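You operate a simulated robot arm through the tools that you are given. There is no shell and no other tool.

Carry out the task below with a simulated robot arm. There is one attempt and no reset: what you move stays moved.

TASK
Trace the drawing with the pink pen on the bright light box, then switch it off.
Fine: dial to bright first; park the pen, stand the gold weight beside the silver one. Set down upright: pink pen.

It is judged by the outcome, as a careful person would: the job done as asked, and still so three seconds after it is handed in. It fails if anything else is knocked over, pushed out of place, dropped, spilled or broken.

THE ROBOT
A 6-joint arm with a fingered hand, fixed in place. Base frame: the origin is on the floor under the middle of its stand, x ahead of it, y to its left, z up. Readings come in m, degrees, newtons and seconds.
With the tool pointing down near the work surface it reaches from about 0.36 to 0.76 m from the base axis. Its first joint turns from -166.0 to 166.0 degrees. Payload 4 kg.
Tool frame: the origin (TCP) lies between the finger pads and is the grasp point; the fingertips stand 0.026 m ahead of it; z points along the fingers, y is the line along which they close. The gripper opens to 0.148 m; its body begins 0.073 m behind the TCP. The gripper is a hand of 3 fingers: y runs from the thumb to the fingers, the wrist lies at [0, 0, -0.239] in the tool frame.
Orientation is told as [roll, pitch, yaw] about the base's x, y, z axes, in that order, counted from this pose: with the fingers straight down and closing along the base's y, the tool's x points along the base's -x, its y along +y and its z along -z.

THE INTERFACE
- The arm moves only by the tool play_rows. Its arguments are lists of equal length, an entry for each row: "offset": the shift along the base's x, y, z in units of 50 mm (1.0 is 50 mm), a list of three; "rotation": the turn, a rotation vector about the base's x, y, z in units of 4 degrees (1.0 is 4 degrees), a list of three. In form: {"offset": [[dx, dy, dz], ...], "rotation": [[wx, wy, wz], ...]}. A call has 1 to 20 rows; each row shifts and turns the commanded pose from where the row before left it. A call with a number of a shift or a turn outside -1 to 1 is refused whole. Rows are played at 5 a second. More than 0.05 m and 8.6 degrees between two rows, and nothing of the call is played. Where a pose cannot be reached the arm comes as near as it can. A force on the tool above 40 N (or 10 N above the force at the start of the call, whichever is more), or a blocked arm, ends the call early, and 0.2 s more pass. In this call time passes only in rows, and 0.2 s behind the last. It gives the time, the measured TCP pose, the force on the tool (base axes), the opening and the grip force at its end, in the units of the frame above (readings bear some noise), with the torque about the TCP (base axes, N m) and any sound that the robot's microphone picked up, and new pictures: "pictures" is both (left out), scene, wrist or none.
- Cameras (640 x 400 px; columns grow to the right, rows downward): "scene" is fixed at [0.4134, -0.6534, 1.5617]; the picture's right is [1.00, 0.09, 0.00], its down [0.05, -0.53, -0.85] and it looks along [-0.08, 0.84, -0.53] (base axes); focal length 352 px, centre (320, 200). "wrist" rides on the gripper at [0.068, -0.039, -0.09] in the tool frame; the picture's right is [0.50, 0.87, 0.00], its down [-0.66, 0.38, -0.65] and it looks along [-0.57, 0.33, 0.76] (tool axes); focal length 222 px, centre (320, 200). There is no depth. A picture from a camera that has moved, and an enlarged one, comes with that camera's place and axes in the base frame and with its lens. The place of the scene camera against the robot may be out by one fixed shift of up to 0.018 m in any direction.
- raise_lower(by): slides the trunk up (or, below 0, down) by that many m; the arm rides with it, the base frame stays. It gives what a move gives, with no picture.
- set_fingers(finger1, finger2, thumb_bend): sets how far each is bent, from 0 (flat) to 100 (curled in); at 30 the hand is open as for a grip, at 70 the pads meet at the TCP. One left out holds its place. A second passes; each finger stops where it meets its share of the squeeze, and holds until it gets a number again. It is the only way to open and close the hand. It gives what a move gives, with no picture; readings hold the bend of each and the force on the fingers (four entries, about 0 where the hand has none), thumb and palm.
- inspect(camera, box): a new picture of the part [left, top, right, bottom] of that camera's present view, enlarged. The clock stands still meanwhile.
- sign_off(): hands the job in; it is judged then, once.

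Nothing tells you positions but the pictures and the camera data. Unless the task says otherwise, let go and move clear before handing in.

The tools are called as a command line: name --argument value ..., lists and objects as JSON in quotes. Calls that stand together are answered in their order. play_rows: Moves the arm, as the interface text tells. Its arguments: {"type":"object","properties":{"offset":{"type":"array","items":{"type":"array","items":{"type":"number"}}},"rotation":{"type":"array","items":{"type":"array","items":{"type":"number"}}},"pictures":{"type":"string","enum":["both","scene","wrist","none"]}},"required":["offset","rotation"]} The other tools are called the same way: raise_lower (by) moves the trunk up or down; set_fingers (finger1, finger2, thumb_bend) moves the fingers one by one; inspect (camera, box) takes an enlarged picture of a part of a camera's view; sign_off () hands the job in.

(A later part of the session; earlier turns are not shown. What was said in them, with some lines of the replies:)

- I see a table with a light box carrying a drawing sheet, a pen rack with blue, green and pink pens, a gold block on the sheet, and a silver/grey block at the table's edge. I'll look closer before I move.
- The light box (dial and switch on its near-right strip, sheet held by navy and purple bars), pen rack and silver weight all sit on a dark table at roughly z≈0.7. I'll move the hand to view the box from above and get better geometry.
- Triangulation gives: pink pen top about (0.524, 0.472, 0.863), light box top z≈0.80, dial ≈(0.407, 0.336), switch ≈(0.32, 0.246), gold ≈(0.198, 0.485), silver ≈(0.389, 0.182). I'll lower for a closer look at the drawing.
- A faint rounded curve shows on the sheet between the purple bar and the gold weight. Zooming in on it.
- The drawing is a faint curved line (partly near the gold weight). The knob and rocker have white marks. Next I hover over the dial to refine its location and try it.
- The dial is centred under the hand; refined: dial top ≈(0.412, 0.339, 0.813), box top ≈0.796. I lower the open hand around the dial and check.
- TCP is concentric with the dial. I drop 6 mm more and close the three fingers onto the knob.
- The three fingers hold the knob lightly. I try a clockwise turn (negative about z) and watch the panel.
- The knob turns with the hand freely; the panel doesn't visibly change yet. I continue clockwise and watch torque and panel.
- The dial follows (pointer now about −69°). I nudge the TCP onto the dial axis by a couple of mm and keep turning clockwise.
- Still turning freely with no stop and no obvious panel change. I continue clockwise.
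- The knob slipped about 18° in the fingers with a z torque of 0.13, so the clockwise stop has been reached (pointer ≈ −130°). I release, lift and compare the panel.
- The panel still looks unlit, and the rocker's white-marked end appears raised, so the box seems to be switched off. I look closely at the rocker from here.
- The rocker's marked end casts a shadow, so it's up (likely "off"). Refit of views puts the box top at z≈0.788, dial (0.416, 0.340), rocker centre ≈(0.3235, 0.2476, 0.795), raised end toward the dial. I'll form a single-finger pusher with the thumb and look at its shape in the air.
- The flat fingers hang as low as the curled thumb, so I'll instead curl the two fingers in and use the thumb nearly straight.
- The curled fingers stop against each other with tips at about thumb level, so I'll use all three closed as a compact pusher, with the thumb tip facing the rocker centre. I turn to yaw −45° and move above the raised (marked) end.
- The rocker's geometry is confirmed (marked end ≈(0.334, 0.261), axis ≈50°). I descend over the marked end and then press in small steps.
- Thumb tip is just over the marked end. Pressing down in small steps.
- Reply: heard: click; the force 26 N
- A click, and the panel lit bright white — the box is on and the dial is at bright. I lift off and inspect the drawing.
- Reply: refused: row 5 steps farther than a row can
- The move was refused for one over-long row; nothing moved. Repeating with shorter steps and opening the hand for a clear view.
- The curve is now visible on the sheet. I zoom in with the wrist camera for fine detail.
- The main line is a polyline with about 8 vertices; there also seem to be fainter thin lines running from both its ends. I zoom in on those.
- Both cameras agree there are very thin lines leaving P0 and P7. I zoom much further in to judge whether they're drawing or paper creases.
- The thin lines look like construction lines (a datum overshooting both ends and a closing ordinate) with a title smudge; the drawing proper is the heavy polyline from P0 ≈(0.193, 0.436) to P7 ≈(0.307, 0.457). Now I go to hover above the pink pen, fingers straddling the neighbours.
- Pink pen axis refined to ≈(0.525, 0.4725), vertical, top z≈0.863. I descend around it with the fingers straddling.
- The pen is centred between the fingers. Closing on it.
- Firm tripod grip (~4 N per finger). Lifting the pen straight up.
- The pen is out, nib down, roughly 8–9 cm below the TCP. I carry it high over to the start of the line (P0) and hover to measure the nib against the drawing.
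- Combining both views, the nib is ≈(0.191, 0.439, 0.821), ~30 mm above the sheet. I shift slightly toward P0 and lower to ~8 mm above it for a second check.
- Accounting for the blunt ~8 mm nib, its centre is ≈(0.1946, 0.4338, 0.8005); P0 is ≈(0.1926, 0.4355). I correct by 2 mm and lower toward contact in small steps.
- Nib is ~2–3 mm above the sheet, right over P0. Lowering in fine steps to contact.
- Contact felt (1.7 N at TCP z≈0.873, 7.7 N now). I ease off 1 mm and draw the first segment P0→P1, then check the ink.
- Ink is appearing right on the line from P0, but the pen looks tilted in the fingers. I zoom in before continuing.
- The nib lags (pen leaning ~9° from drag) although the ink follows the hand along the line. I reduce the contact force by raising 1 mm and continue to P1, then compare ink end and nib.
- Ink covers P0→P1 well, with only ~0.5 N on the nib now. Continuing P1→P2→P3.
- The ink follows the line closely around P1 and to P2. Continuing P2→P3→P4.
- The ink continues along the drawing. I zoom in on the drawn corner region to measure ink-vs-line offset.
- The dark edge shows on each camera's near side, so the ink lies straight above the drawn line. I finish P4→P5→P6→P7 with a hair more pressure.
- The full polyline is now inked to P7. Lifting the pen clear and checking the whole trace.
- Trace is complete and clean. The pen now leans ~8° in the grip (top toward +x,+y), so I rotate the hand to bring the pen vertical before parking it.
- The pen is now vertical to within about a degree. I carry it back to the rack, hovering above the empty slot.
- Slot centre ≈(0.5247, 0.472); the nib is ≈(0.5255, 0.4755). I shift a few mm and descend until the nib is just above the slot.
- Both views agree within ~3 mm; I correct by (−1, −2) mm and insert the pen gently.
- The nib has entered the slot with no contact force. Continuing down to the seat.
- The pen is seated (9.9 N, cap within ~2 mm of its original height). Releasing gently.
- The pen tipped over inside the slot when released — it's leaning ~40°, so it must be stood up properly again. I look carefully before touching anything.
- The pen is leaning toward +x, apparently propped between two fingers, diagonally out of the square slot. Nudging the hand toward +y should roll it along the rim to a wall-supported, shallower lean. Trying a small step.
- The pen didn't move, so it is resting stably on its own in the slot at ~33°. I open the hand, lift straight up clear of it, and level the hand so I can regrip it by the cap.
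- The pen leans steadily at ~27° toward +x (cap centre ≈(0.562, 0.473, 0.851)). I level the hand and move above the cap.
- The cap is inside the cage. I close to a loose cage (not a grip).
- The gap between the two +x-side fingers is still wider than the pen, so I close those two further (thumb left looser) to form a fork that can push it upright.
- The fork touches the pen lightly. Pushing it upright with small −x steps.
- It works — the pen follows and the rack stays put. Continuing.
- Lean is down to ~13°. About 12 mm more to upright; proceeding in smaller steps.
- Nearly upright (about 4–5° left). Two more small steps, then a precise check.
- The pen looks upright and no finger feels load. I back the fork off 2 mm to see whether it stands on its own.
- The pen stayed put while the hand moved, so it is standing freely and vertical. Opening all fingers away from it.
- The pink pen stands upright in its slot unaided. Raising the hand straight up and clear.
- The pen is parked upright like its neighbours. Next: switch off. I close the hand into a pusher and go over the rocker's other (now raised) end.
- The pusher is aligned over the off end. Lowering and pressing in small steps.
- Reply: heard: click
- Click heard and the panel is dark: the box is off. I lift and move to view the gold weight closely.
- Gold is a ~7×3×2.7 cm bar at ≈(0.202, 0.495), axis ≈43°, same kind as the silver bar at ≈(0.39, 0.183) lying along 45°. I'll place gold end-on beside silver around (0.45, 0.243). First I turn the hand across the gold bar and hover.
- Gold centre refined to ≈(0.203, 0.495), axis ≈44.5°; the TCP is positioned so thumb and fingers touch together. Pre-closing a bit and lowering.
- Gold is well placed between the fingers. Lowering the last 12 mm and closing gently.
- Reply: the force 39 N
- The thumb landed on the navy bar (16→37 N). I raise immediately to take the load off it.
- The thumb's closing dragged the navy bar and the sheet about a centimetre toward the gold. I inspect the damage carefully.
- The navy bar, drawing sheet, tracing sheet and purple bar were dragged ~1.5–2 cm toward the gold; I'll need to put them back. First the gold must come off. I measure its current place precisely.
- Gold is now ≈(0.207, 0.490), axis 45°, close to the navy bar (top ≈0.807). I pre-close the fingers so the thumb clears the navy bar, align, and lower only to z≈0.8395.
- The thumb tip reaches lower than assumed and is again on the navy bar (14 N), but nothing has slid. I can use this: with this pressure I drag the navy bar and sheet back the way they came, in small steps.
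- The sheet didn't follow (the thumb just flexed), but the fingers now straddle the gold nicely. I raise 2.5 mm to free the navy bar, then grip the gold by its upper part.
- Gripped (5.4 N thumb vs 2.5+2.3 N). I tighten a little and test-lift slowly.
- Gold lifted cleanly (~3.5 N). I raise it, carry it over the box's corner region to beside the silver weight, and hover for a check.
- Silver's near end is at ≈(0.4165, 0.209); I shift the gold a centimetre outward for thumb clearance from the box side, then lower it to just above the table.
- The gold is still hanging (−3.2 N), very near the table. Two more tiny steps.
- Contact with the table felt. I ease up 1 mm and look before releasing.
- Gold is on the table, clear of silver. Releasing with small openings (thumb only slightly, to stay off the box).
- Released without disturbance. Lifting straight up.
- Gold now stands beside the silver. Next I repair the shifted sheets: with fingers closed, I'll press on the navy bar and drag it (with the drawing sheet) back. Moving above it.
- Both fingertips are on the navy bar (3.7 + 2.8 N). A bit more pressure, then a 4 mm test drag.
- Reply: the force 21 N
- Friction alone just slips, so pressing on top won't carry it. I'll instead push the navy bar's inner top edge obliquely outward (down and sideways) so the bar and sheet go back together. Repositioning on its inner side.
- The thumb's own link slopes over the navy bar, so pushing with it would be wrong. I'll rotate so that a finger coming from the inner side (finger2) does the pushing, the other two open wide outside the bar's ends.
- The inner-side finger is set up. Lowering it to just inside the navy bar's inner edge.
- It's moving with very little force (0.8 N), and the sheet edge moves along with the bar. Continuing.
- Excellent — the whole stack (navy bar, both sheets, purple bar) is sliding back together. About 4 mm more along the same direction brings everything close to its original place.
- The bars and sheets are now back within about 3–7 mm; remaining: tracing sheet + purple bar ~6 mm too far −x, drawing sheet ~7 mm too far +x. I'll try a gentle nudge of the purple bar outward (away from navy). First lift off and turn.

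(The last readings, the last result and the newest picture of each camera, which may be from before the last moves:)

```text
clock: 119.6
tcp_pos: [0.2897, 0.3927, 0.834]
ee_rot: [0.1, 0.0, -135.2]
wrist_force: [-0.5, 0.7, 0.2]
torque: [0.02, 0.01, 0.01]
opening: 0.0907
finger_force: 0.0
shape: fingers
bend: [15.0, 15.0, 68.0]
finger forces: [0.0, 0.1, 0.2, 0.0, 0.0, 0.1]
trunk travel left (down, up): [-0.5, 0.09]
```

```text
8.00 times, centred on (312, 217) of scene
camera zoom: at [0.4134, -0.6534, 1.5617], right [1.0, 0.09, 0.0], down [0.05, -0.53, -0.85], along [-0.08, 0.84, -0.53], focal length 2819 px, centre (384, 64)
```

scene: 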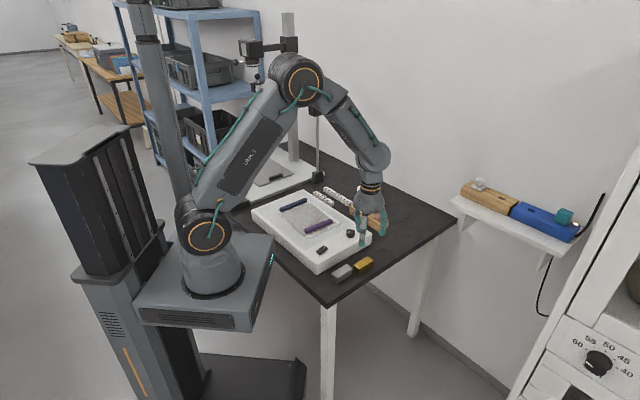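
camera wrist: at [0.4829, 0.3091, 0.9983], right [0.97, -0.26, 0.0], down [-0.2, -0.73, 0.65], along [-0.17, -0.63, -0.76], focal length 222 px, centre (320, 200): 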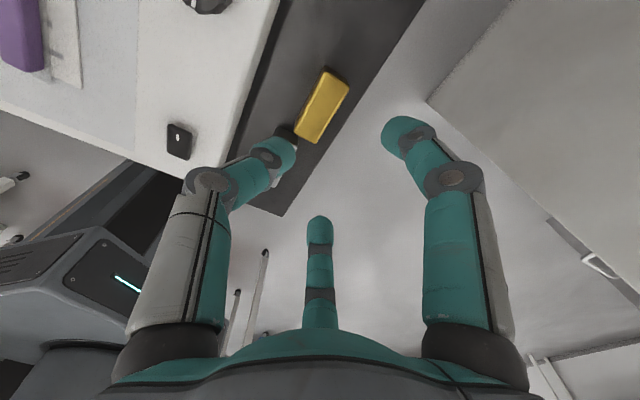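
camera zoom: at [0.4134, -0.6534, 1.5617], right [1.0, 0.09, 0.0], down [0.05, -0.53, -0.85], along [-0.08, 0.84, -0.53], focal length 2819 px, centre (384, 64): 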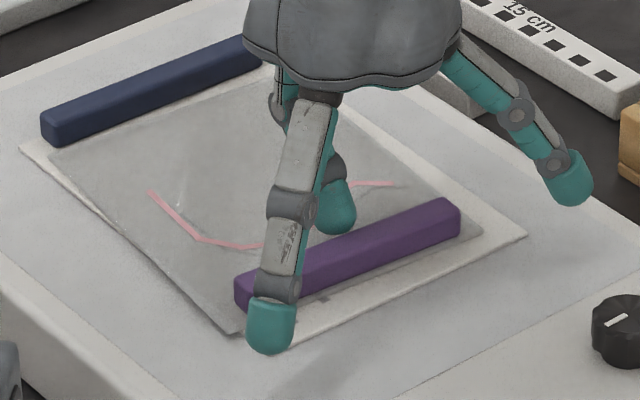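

play_rows --offset '[[0.042, -0.042, -0.03], [0.042, -0.042, 0]]' --rotation '[[0, 0, 0], [0, 0, 0]]' --pictures "none"

inspect --camera "wrist" --box '[200, 60, 440, 240]'

inspect --camera "scene" --box '[272, 192, 352, 242]'

```text
clock: 120.2
tcp_pos: [0.2932, 0.389, 0.8312]
ee_rot: [0.0, 0.0, -135.0]
wrist_force: [0.3, -0.4, 0.1]
torque: [0.01, 0.01, -0.01]
opening: 0.0905
finger_force: 0.0
shape: fingers
bend: [15.0, 15.0, 68.0]
finger forces: [0.1, 0.0, 0.0, 0.1, 0.2, 0.0]
trunk travel left (down, up): [-0.5, 0.09]
```

```text
2.22 times, centred on (320, 150) of wrist
camera zoom: at [0.3143, 0.4622, 0.9218], right [0.97, -0.26, 0.0], down [-0.2, -0.73, 0.65], along [-0.17, -0.63, -0.76], focal length 494 px, centre (320, 311)
```

zoom: 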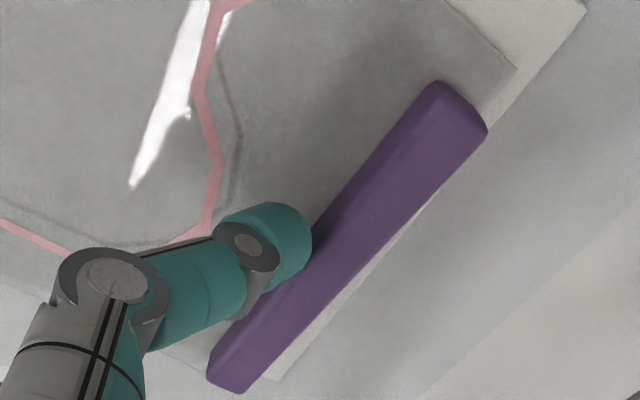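

```text
8.00 times, centred on (312, 217) of scene
camera zoom: at [0.4134, -0.6534, 1.5617], right [1.0, 0.09, 0.0], down [0.05, -0.53, -0.85], along [-0.08, 0.84, -0.53], focal length 2819 px, centre (384, 64)
```

zoom: 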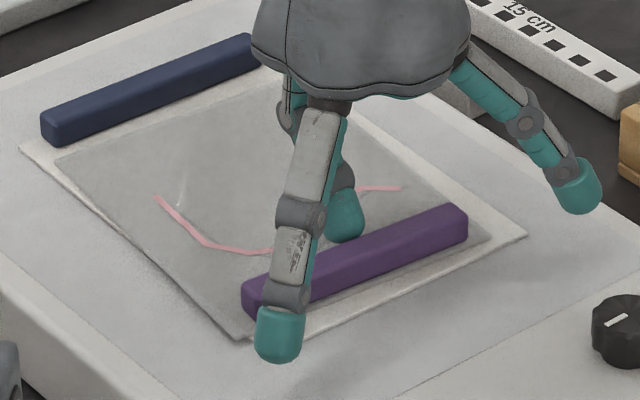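

It works: the purple bar and tracing sheet slid over the drawing sheet, reducing the misregistration by half. Pushing a little further the same way.

play_rows --offset '[[0.036, -0.036, 0], [0.036, -0.036, 0]]' --rotation '[[0, 0, 0], [0, 0, 0]]' --pictures "none"

inspect --camera "wrist" --box '[200, 20, 440, 200]'

inspect --camera "scene" --box '[272, 192, 352, 242]'

```text
clock: 120.8
tcp_pos: [0.2982, 0.3847, 0.8323]
ee_rot: [0.0, -0.1, -135.1]
wrist_force: [-0.1, 0.2, 0.0]
torque: [0.01, 0.01, 0.0]
opening: 0.0907
finger_force: 0.2
shape: fingers
bend: [15.0, 15.0, 68.0]
finger forces: [0.0, 0.0, 0.1, 0.1, 0.1, 0.0]
trunk travel left (down, up): [-0.5, 0.09]
```

```text
2.22 times, centred on (320, 110) of wrist
camera zoom: at [0.3178, 0.4586, 0.9219], right [0.97, -0.26, 0.0], down [-0.2, -0.73, 0.65], along [-0.17, -0.63, -0.76], focal length 494 px, centre (320, 400)
```

zoom: 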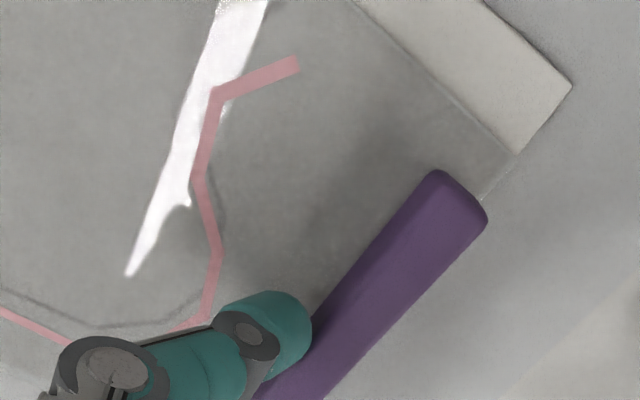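

```text
8.00 times, centred on (312, 217) of scene
camera zoom: at [0.4134, -0.6534, 1.5617], right [1.0, 0.09, 0.0], down [0.05, -0.53, -0.85], along [-0.08, 0.84, -0.53], focal length 2819 px, centre (384, 64)
```

zoom: 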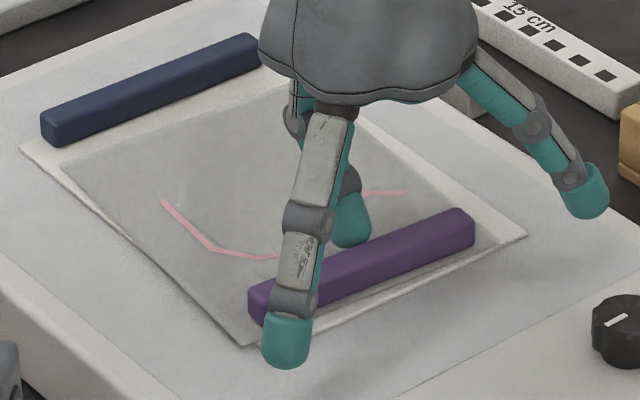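

Now the drawing line shows just beside the ink; the tracing sheet needs ~5–6 mm along the bar direction (+x,+y). I'll push the purple bar's near (left) end with the side of the thumb. Repositioning.

play_rows --offset '[[-0.1, 0.1, 0], [0, 0, 0.7], [-0.2, -0.38, 0], [-0.2, -0.38, 0], [-0.15, -0.38, 0], [-0.1, -0.26, 0]]' --rotation '[[0, 0, 0], [0, 0, 0], [0, 0, 0], [0, 0, 0], [0, 0, 0], [0, 0, 0]]' --pictures "none"

inspect --camera "wrist" --box '[160, 0, 480, 220]'

inspect --camera "scene" --box '[272, 192, 352, 242]'

```text
clock: 122.2
tcp_pos: [0.2594, 0.3192, 0.8668]
ee_rot: [-0.1, 0.0, -135.1]
wrist_force: [-0.9, -0.5, -1.2]
torque: [0.01, -0.02, 0.02]
opening: 0.091
finger_force: 0.0
shape: fingers
bend: [15.0, 15.0, 68.0]
finger forces: [0.0, 0.0, 0.0, 0.0, 0.0, 0.0]
trunk travel left (down, up): [-0.5, 0.09]
```

```text
1.82 times, centred on (320, 110) of wrist
camera zoom: at [0.2802, 0.3934, 0.9568], right [0.97, -0.26, 0.0], down [-0.2, -0.73, 0.65], along [-0.17, -0.63, -0.76], focal length 404 px, centre (320, 364)
```

zoom: 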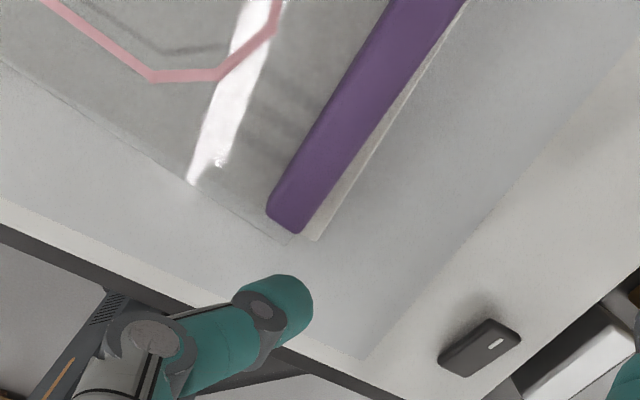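

```text
8.00 times, centred on (312, 217) of scene
camera zoom: at [0.4134, -0.6534, 1.5617], right [1.0, 0.09, 0.0], down [0.05, -0.53, -0.85], along [-0.08, 0.84, -0.53], focal length 2819 px, centre (384, 64)
```

zoom: 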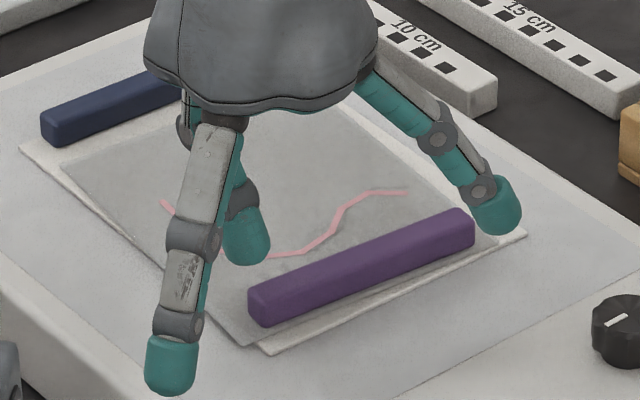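

play_rows --offset '[[-0.22, 0.03, 0], [0, 0, -0.4], [0, 0, -0.3]]' --rotation '[[0, 0, 0], [0, 0, 0], [0, 0, 0]]' --pictures "none"

inspect --camera "wrist" --box '[200, 40, 440, 220]'

inspect --camera "scene" --box '[280, 200, 340, 250]'

```text
clock: 123.0
tcp_pos: [0.2479, 0.3226, 0.8324]
ee_rot: [-0.1, 0.1, -135.2]
wrist_force: [0.3, 0.7, 0.3]
torque: [-0.03, 0.0, 0.01]
opening: 0.0907
finger_force: 0.0
shape: fingers
bend: [15.0, 15.0, 68.0]
finger forces: [0.1, 0.1, 0.1, 0.1, 0.0, 0.0]
trunk travel left (down, up): [-0.5, 0.09]
```

```text
2.22 times, centred on (320, 130) of wrist
camera zoom: at [0.2694, 0.3953, 0.9218], right [0.97, -0.26, 0.0], down [-0.2, -0.73, 0.65], along [-0.17, -0.63, -0.76], focal length 494 px, centre (320, 356)
```

zoom: 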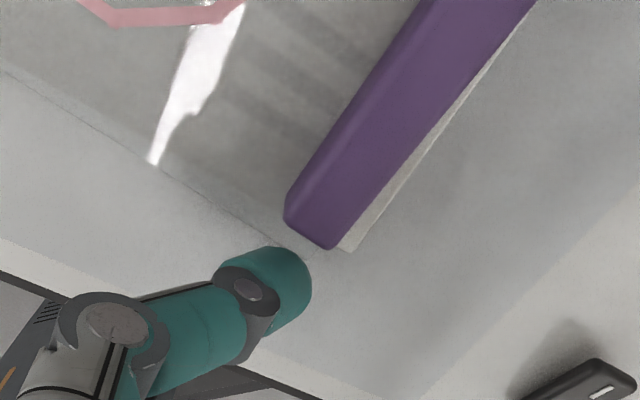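

```text
8.00 times, centred on (310, 225) of scene
camera zoom: at [0.4134, -0.6534, 1.5617], right [1.0, 0.09, 0.0], down [0.05, -0.53, -0.85], along [-0.08, 0.84, -0.53], focal length 2819 px, centre (400, 0)
```

zoom: 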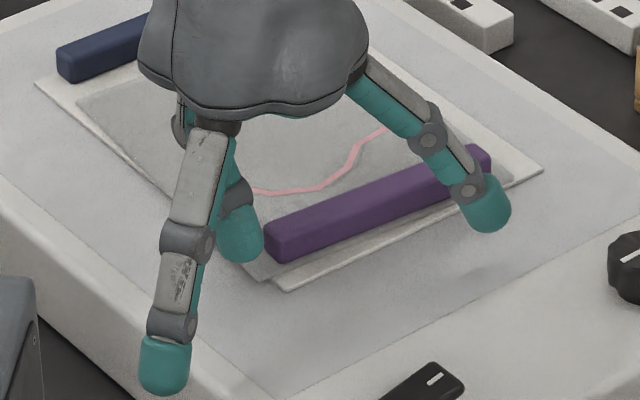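

play_rows --offset '[[0.05, 0.05, 0], [0.05, 0.05, 0], [0.04, 0.04, 0]]' --rotation '[[0, 0, 0], [0, 0, 0], [0, 0, 0]]' --pictures "none"

inspect --camera "wrist" --box '[200, 0, 440, 180]'

inspect --camera "scene" --box '[280, 200, 340, 250]'

```text
clock: 123.8
tcp_pos: [0.2552, 0.328, 0.833]
ee_rot: [0.0, 0.0, -135.2]
wrist_force: [0.2, 0.5, 0.4]
torque: [-0.01, -0.01, -0.03]
opening: 0.0904
finger_force: 0.1
shape: fingers
bend: [15.0, 15.0, 68.0]
finger forces: [0.1, 0.0, 0.0, 0.0, 0.1, 0.1]
trunk travel left (down, up): [-0.5, 0.09]
```

```text
2.22 times, centred on (320, 90) of wrist
camera zoom: at [0.2763, 0.4023, 0.9221], right [0.97, -0.26, 0.0], down [-0.2, -0.73, 0.65], along [-0.17, -0.63, -0.76], focal length 494 px, centre (320, 444)
```

zoom: 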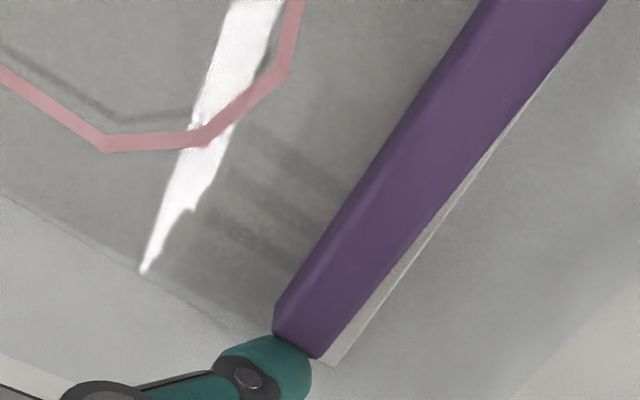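

```text
8.00 times, centred on (310, 225) of scene
camera zoom: at [0.4134, -0.6534, 1.5617], right [1.0, 0.09, 0.0], down [0.05, -0.53, -0.85], along [-0.08, 0.84, -0.53], focal length 2819 px, centre (400, 0)
```

zoom: 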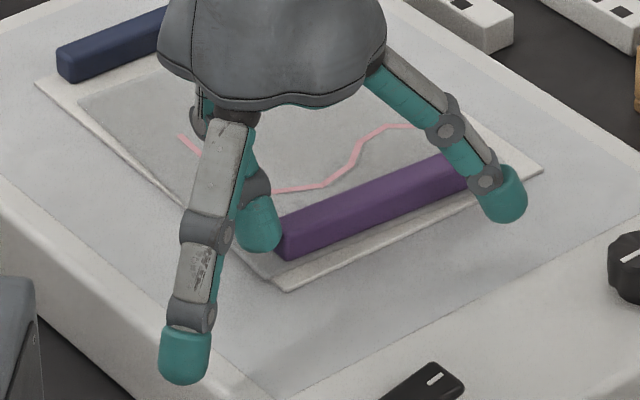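

The ink needs ~5.5 mm more exactly along the bar direction. Pushing that far.

play_rows --offset '[[0.04, 0.04, 0], [0.04, 0.04, 0]]' --rotation '[[0, 0, 0], [0, 0, 0]]' --pictures "none"

inspect --camera "wrist" --box '[200, 0, 440, 180]'

inspect --camera "scene" --box '[280, 200, 340, 250]'

```text
clock: 124.4
tcp_pos: [0.2586, 0.3325, 0.8314]
ee_rot: [0.0, 0.0, -135.2]
wrist_force: [-0.5, -0.6, 0.8]
torque: [0.0, 0.01, -0.02]
opening: 0.0908
finger_force: 0.3
shape: fingers
bend: [15.0, 15.0, 68.0]
finger forces: [0.1, 0.0, 0.0, 0.0, 0.2, 0.0]
trunk travel left (down, up): [-0.5, 0.09]
```

```text
2.22 times, centred on (320, 90) of wrist
camera zoom: at [0.2801, 0.4061, 0.9219], right [0.97, -0.26, 0.0], down [-0.2, -0.73, 0.65], along [-0.17, -0.63, -0.76], focal length 494 px, centre (320, 444)
```

zoom: 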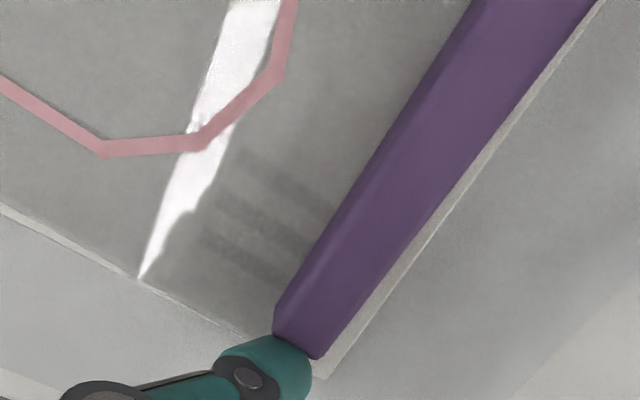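

```text
8.00 times, centred on (310, 225) of scene
camera zoom: at [0.4134, -0.6534, 1.5617], right [1.0, 0.09, 0.0], down [0.05, -0.53, -0.85], along [-0.08, 0.84, -0.53], focal length 2819 px, centre (400, 0)
```

zoom: 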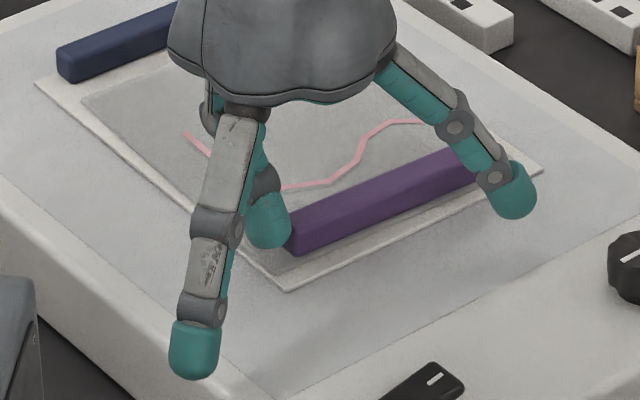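

Registration is restored — the drawing line is hidden right under the ink again. I back off and re-measure the whole stack.

play_rows --offset '[[-0.08, -0.08, 0], [0, 0, 0.8], [-0.1, 0.25, 0.5], [-0.1, 0.25, 0], [-0.1, 0.25, 0], [-0.1, 0.25, 0], [-0.1, 0.25, 0], [-0.1, 0.25, 0], [-0.1, 0.25, 0], [-0.1, 0.25, 0], [-0.1, 0.25, 0], [-0.1, 0.25, 0], [-0.1, 0.25, 0], [-0.1, 0.25, 0], [-0.1, 0.25, 0], [0, 0.2, 0], [0, 0, 0]]' --rotation '[[0, 0, 0], [0, 0, 0], [0, 0, 1], [0, 0, 1], [0, 0, 1], [0, 0, 1], [0, 0, 1], [0, 0, 1], [0, 0, 1], [0, 0, 1], [0, 0, 1], [0, 0, 1], [0, 0, 1], [0, 0, 1], [0, 0, 1], [0, 0, 1], [0, 0, 1]]' --pictures "none"

inspect --camera "scene" --box '[272, 192, 352, 242]'

inspect --camera "wrist" --box '[0, 0, 640, 400]'

```text
clock: 128.0
tcp_pos: [0.1901, 0.5008, 0.8966]
ee_rot: [0.0, 0.0, -75.1]
wrist_force: [-0.3, 0.4, 0.1]
torque: [-0.02, 0.03, -0.02]
opening: 0.0908
finger_force: 0.1
shape: fingers
bend: [15.0, 15.0, 68.0]
finger forces: [0.1, 0.0, 0.0, 0.1, 0.1, 0.1]
trunk travel left (down, up): [-0.5, 0.09]
```

```text
8.00 times, centred on (312, 217) of scene
camera zoom: at [0.4134, -0.6534, 1.5617], right [1.0, 0.09, 0.0], down [0.05, -0.53, -0.85], along [-0.08, 0.84, -0.53], focal length 2819 px, centre (384, 64)
```

zoom: 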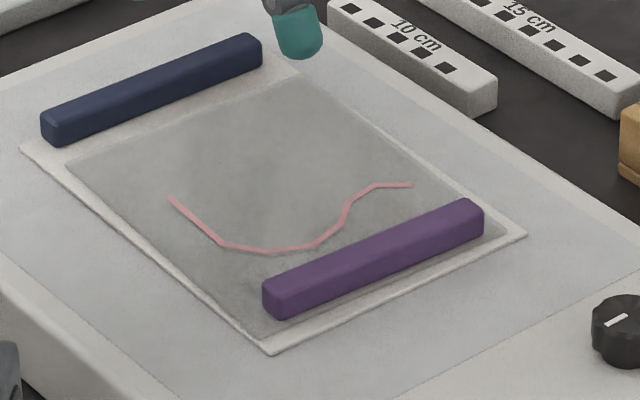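

```text
1.00 times, centred on (320, 200) of wrist (not enlarged: the box is as wide or as high as the picture)
camera zoom: at [0.1357, 0.5547, 0.9872], right [0.71, 0.71, 0.0], down [0.53, -0.54, 0.65], along [0.46, -0.46, -0.76], focal length 222 px, centre (320, 200)
```

zoom: 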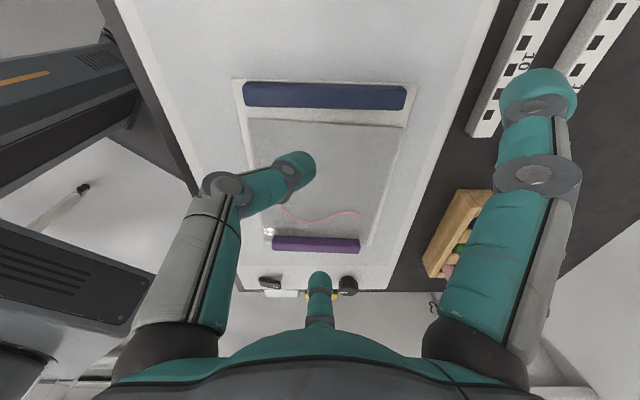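

The stack is registered and now only needs ≈(−5, +4) mm plus a slight clockwise turn. I set up the same navy-bar push again, a bit left of its middle.

set_fingers --finger1 25 --finger2 68 --thumb_bend 25

play_rows --offset '[[-0.46, -0.03, 0], [0, 0, -0.6], [0, 0, -0.5], [0, 0, -0.17]]' --rotation '[[0, 0, 0], [0, 0, 0], [0, 0, 0], [0, 0, 0]]' --pictures "none"

inspect --camera "wrist" --box '[230, 80, 430, 220]'

inspect --camera "scene" --box '[265, 180, 325, 230]'

```text
clock: 129.0
tcp_pos: [0.1901, 0.5011, 0.8972]
ee_rot: [0.0, 0.0, -75.1]
wrist_force: [-0.3, 0.6, 0.0]
torque: [0.01, -0.01, 0.03]
opening: 0.1373
finger_force: 0.1
shape: fingers
bend: [25.0, 68.0, 25.0]
finger forces: [0.1, 0.0, 0.0, 0.0, 0.1, 0.0]
trunk travel left (down, up): [-0.5, 0.09]
```

```text
clock: 130.0
tcp_pos: [0.1675, 0.4982, 0.833]
ee_rot: [-0.1, 0.0, -75.2]
wrist_force: [0.9, 0.1, -0.1]
torque: [0.01, 0.01, -0.03]
opening: 0.1373
finger_force: 0.1
shape: fingers
bend: [25.0, 68.0, 25.0]
finger forces: [0.0, 0.0, 0.1, 0.1, 0.1, 0.1]
trunk travel left (down, up): [-0.5, 0.09]
```

```text
2.86 times, centred on (330, 150) of wrist
camera zoom: at [0.1123, 0.5534, 0.9237], right [0.71, 0.71, 0.0], down [0.53, -0.54, 0.65], along [0.46, -0.46, -0.76], focal length 635 px, centre (291, 343)
```

zoom: 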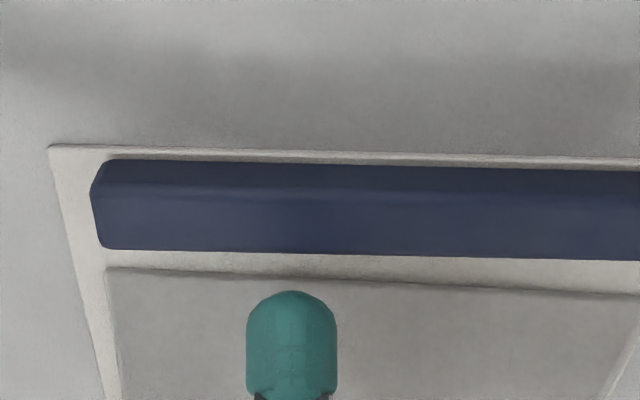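

```text
8.00 times, centred on (295, 205) of scene
camera zoom: at [0.4134, -0.6534, 1.5617], right [1.0, 0.09, 0.0], down [0.05, -0.53, -0.85], along [-0.08, 0.84, -0.53], focal length 2819 px, centre (520, 160)
```

zoom: 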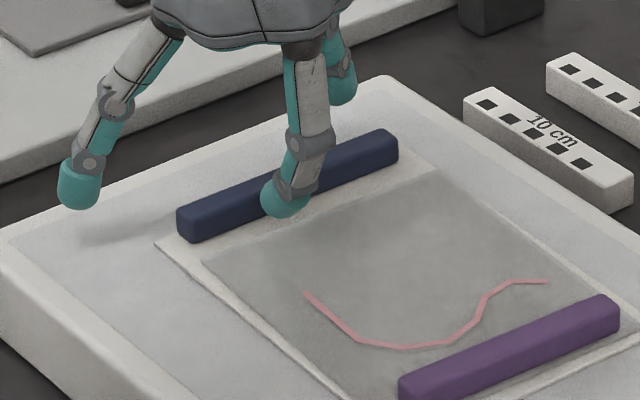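

play_rows --offset '[[-0.057, 0.057, 0], [-0.057, 0.057, 0], [-0.057, 0.057, 0]]' --rotation '[[0, 0, 0], [0, 0, 0], [0, 0, 0]]' --pictures "none"

inspect --camera "scene" --box '[272, 192, 352, 242]'

inspect --camera "wrist" --box '[230, 80, 430, 220]'

```text
clock: 130.8
tcp_pos: [0.1592, 0.5065, 0.8335]
ee_rot: [-0.1, -0.1, -75.2]
wrist_force: [-0.3, 0.6, -0.1]
torque: [-0.01, 0.02, -0.01]
opening: 0.1375
finger_force: 0.4
shape: fingers
bend: [25.0, 68.0, 25.0]
finger forces: [0.0, 0.4, 0.0, 0.0, 0.0, 0.0]
trunk travel left (down, up): [-0.5, 0.09]
```

```text
8.00 times, centred on (312, 217) of scene
camera zoom: at [0.4134, -0.6534, 1.5617], right [1.0, 0.09, 0.0], down [0.05, -0.53, -0.85], along [-0.08, 0.84, -0.53], focal length 2819 px, centre (384, 64)
```

zoom: 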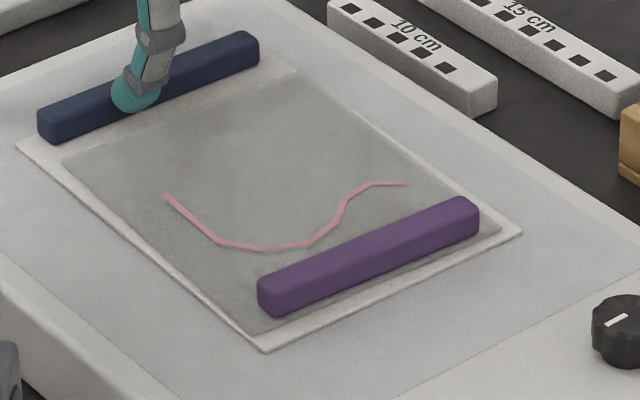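

```text
2.86 times, centred on (330, 150) of wrist
camera zoom: at [0.1041, 0.5619, 0.9236], right [0.71, 0.7, 0.0], down [0.53, -0.54, 0.65], along [0.46, -0.46, -0.76], focal length 635 px, centre (291, 343)
```

zoom: 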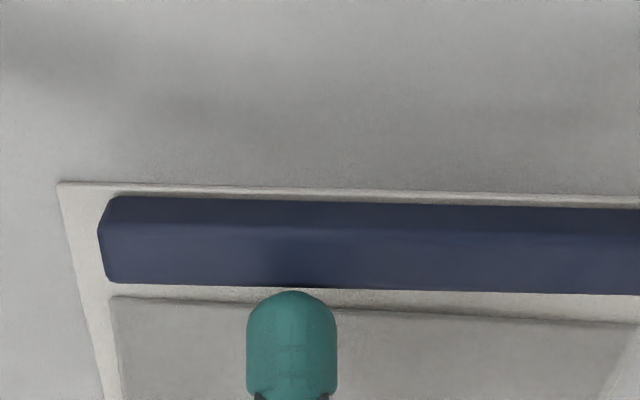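

play_rows --offset '[[-0.045, 0.04, 0]]' --rotation '[[0, 0, 0]]' --pictures "none"

inspect --camera "scene" --box '[272, 192, 352, 242]'

```text
clock: 131.2
tcp_pos: [0.1562, 0.5094, 0.8339]
ee_rot: [0.0, 0.0, -75.2]
wrist_force: [0.9, -0.9, -0.2]
torque: [0.03, 0.01, -0.02]
opening: 0.1374
finger_force: 0.2
shape: fingers
bend: [25.0, 68.0, 25.0]
finger forces: [0.0, 0.4, 0.0, 0.0, 0.0, 0.0]
trunk travel left (down, up): [-0.5, 0.09]
```

```text
8.00 times, centred on (312, 217) of scene
camera zoom: at [0.4134, -0.6534, 1.5617], right [1.0, 0.09, 0.0], down [0.05, -0.53, -0.85], along [-0.08, 0.84, -0.53], focal length 2819 px, centre (384, 64)
```

zoom: 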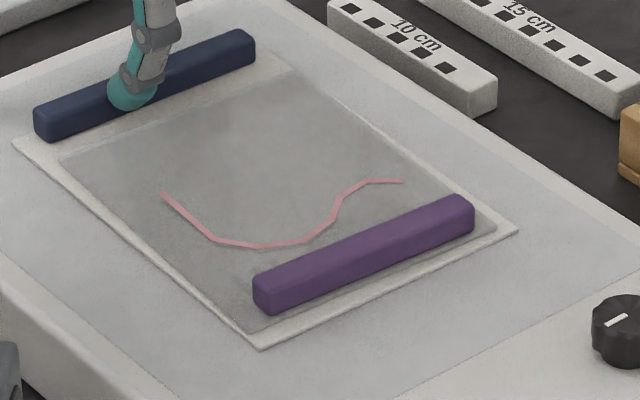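

Everything on the light box is now back within ~2–3 mm of where it started. I back off, lift clear, and do a full final inspection.

play_rows --offset '[[0.1, -0.1, 0], [0, 0, 0.6], [0, 0, 0.8], [0.3, -0.3, 0.8], [0.3, -0.3, 0.8]]' --rotation '[[0, 0, 0], [0, 0, 0], [0, 0, 0], [0, 0, 0], [0, 0, 0]]' --pictures "both"

inspect --camera "scene" --box '[272, 192, 352, 242]'

inspect --camera "scene" --box '[240, 170, 400, 290]'

inspect --camera "scene" --box '[286, 205, 336, 237]'

inspect --camera "scene" --box '[345, 180, 395, 230]'

```text
clock: 132.4
tcp_pos: [0.1917, 0.4731, 0.9846]
ee_rot: [-0.1, 0.0, -75.1]
wrist_force: [-0.1, 0.5, -0.4]
torque: [0.01, 0.02, -0.02]
opening: 0.1375
finger_force: 0.0
shape: fingers
bend: [25.0, 68.0, 25.0]
finger forces: [0.0, 0.0, 0.0, 0.0, 0.1, 0.0]
trunk travel left (down, up): [-0.5, 0.09]
camera wrist: at [0.1368, 0.5274, 1.0744], right [0.71, 0.71, 0.0], down [0.53, -0.54, 0.65], along [0.46, -0.46, -0.76], focal length 222 px, centre (320, 200)
```

scene: 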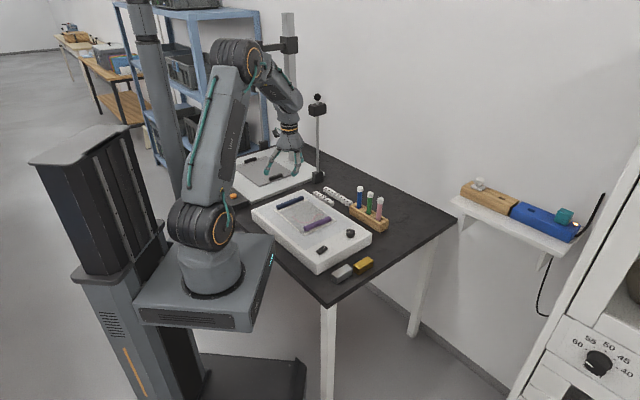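
wrist: 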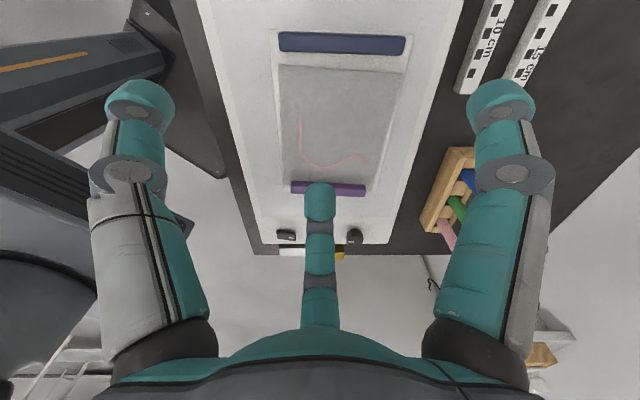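

```text
8.00 times, centred on (312, 217) of scene
camera zoom: at [0.4134, -0.6534, 1.5617], right [1.0, 0.09, 0.0], down [0.05, -0.53, -0.85], along [-0.08, 0.84, -0.53], focal length 2819 px, centre (384, 64)
```

zoom: 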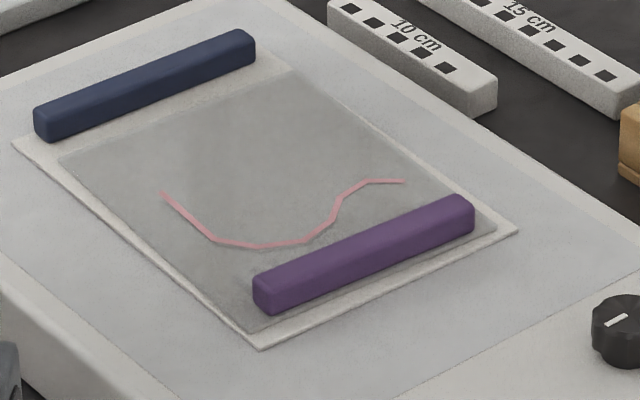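

```text
3.33 times, centred on (320, 230) of scene
camera zoom: at [0.4134, -0.6534, 1.5617], right [1.0, 0.09, 0.0], down [0.05, -0.53, -0.85], along [-0.08, 0.84, -0.53], focal length 1175 px, centre (320, 100)
```

zoom: 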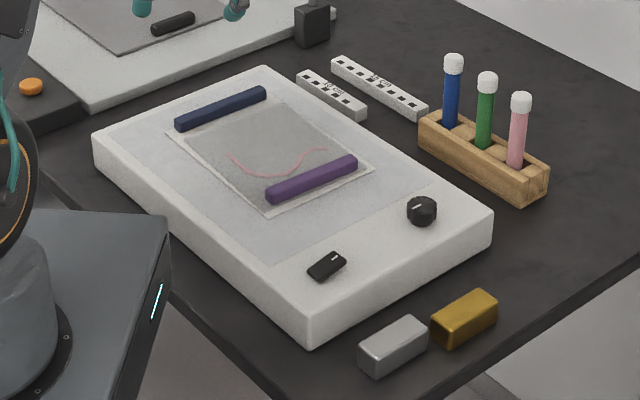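

```text
12.50 times, centred on (311, 221) of scene
camera zoom: at [0.4134, -0.6534, 1.5617], right [1.0, 0.09, 0.0], down [0.05, -0.53, -0.85], along [-0.08, 0.84, -0.53], focal length 4405 px, centre (432, -62)
```

zoom: 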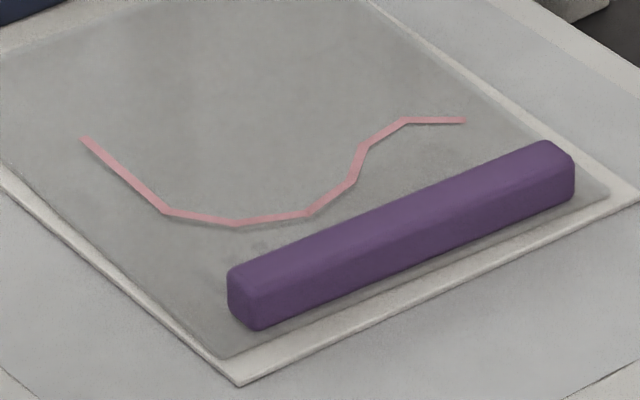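

```text
8.00 times, centred on (370, 205) of scene
camera zoom: at [0.4134, -0.6534, 1.5617], right [1.0, 0.09, 0.0], down [0.05, -0.53, -0.85], along [-0.08, 0.84, -0.53], focal length 2819 px, centre (-80, 160)
```

zoom: 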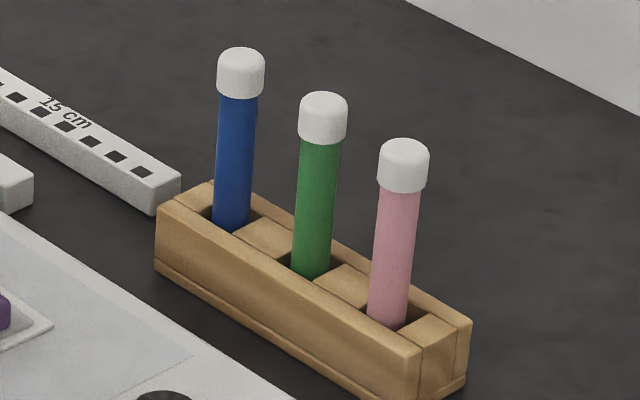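

Final state: trace on the line, dial at bright, box switched off, pink pen upright in its slot, gold beside silver. The sheets and bars are back in place to within a few millimetres, and the hand is clear. Handing in.

sign_off

```text
The job is handed in.
```

The job is finished and handed in, but two things went wrong along the way. I corrected both before handing in.

**What was asked**
- **Dial:** I turned it clockwise to its stop. The box was off at first, so I switched it on, and the panel lit bright white.
- **Trace:** the heavy line is inked from end to end with the pink pen, close to the line all the way. I left out the very faint thin lines on the sheet, taking them for construction lines.
- **Switch:** the light box is off; I heard the click and saw the panel go dark.
- **Pink pen:** it stands upright in its slot in the rack, clear of the hand.
- **Gold weight:** it rests on the table next to the silver one, end to end with a small gap. The silver one was not touched.

**What went wrong**
- **Pen:** when I first let go of it in the rack, it tipped over inside its slot. I pushed it upright again, and it now stands on its own.
- **Sheets and bars:** while reaching for the gold weight, my thumb dragged the navy bar, both sheets and the purple bar by about 1 to 2 cm, and the drawing shifted under the tracing sheet. I pushed everything back to within a few millimetres. The drawing sheet may still be turned slightly, but the ink lies over the drawn line again.
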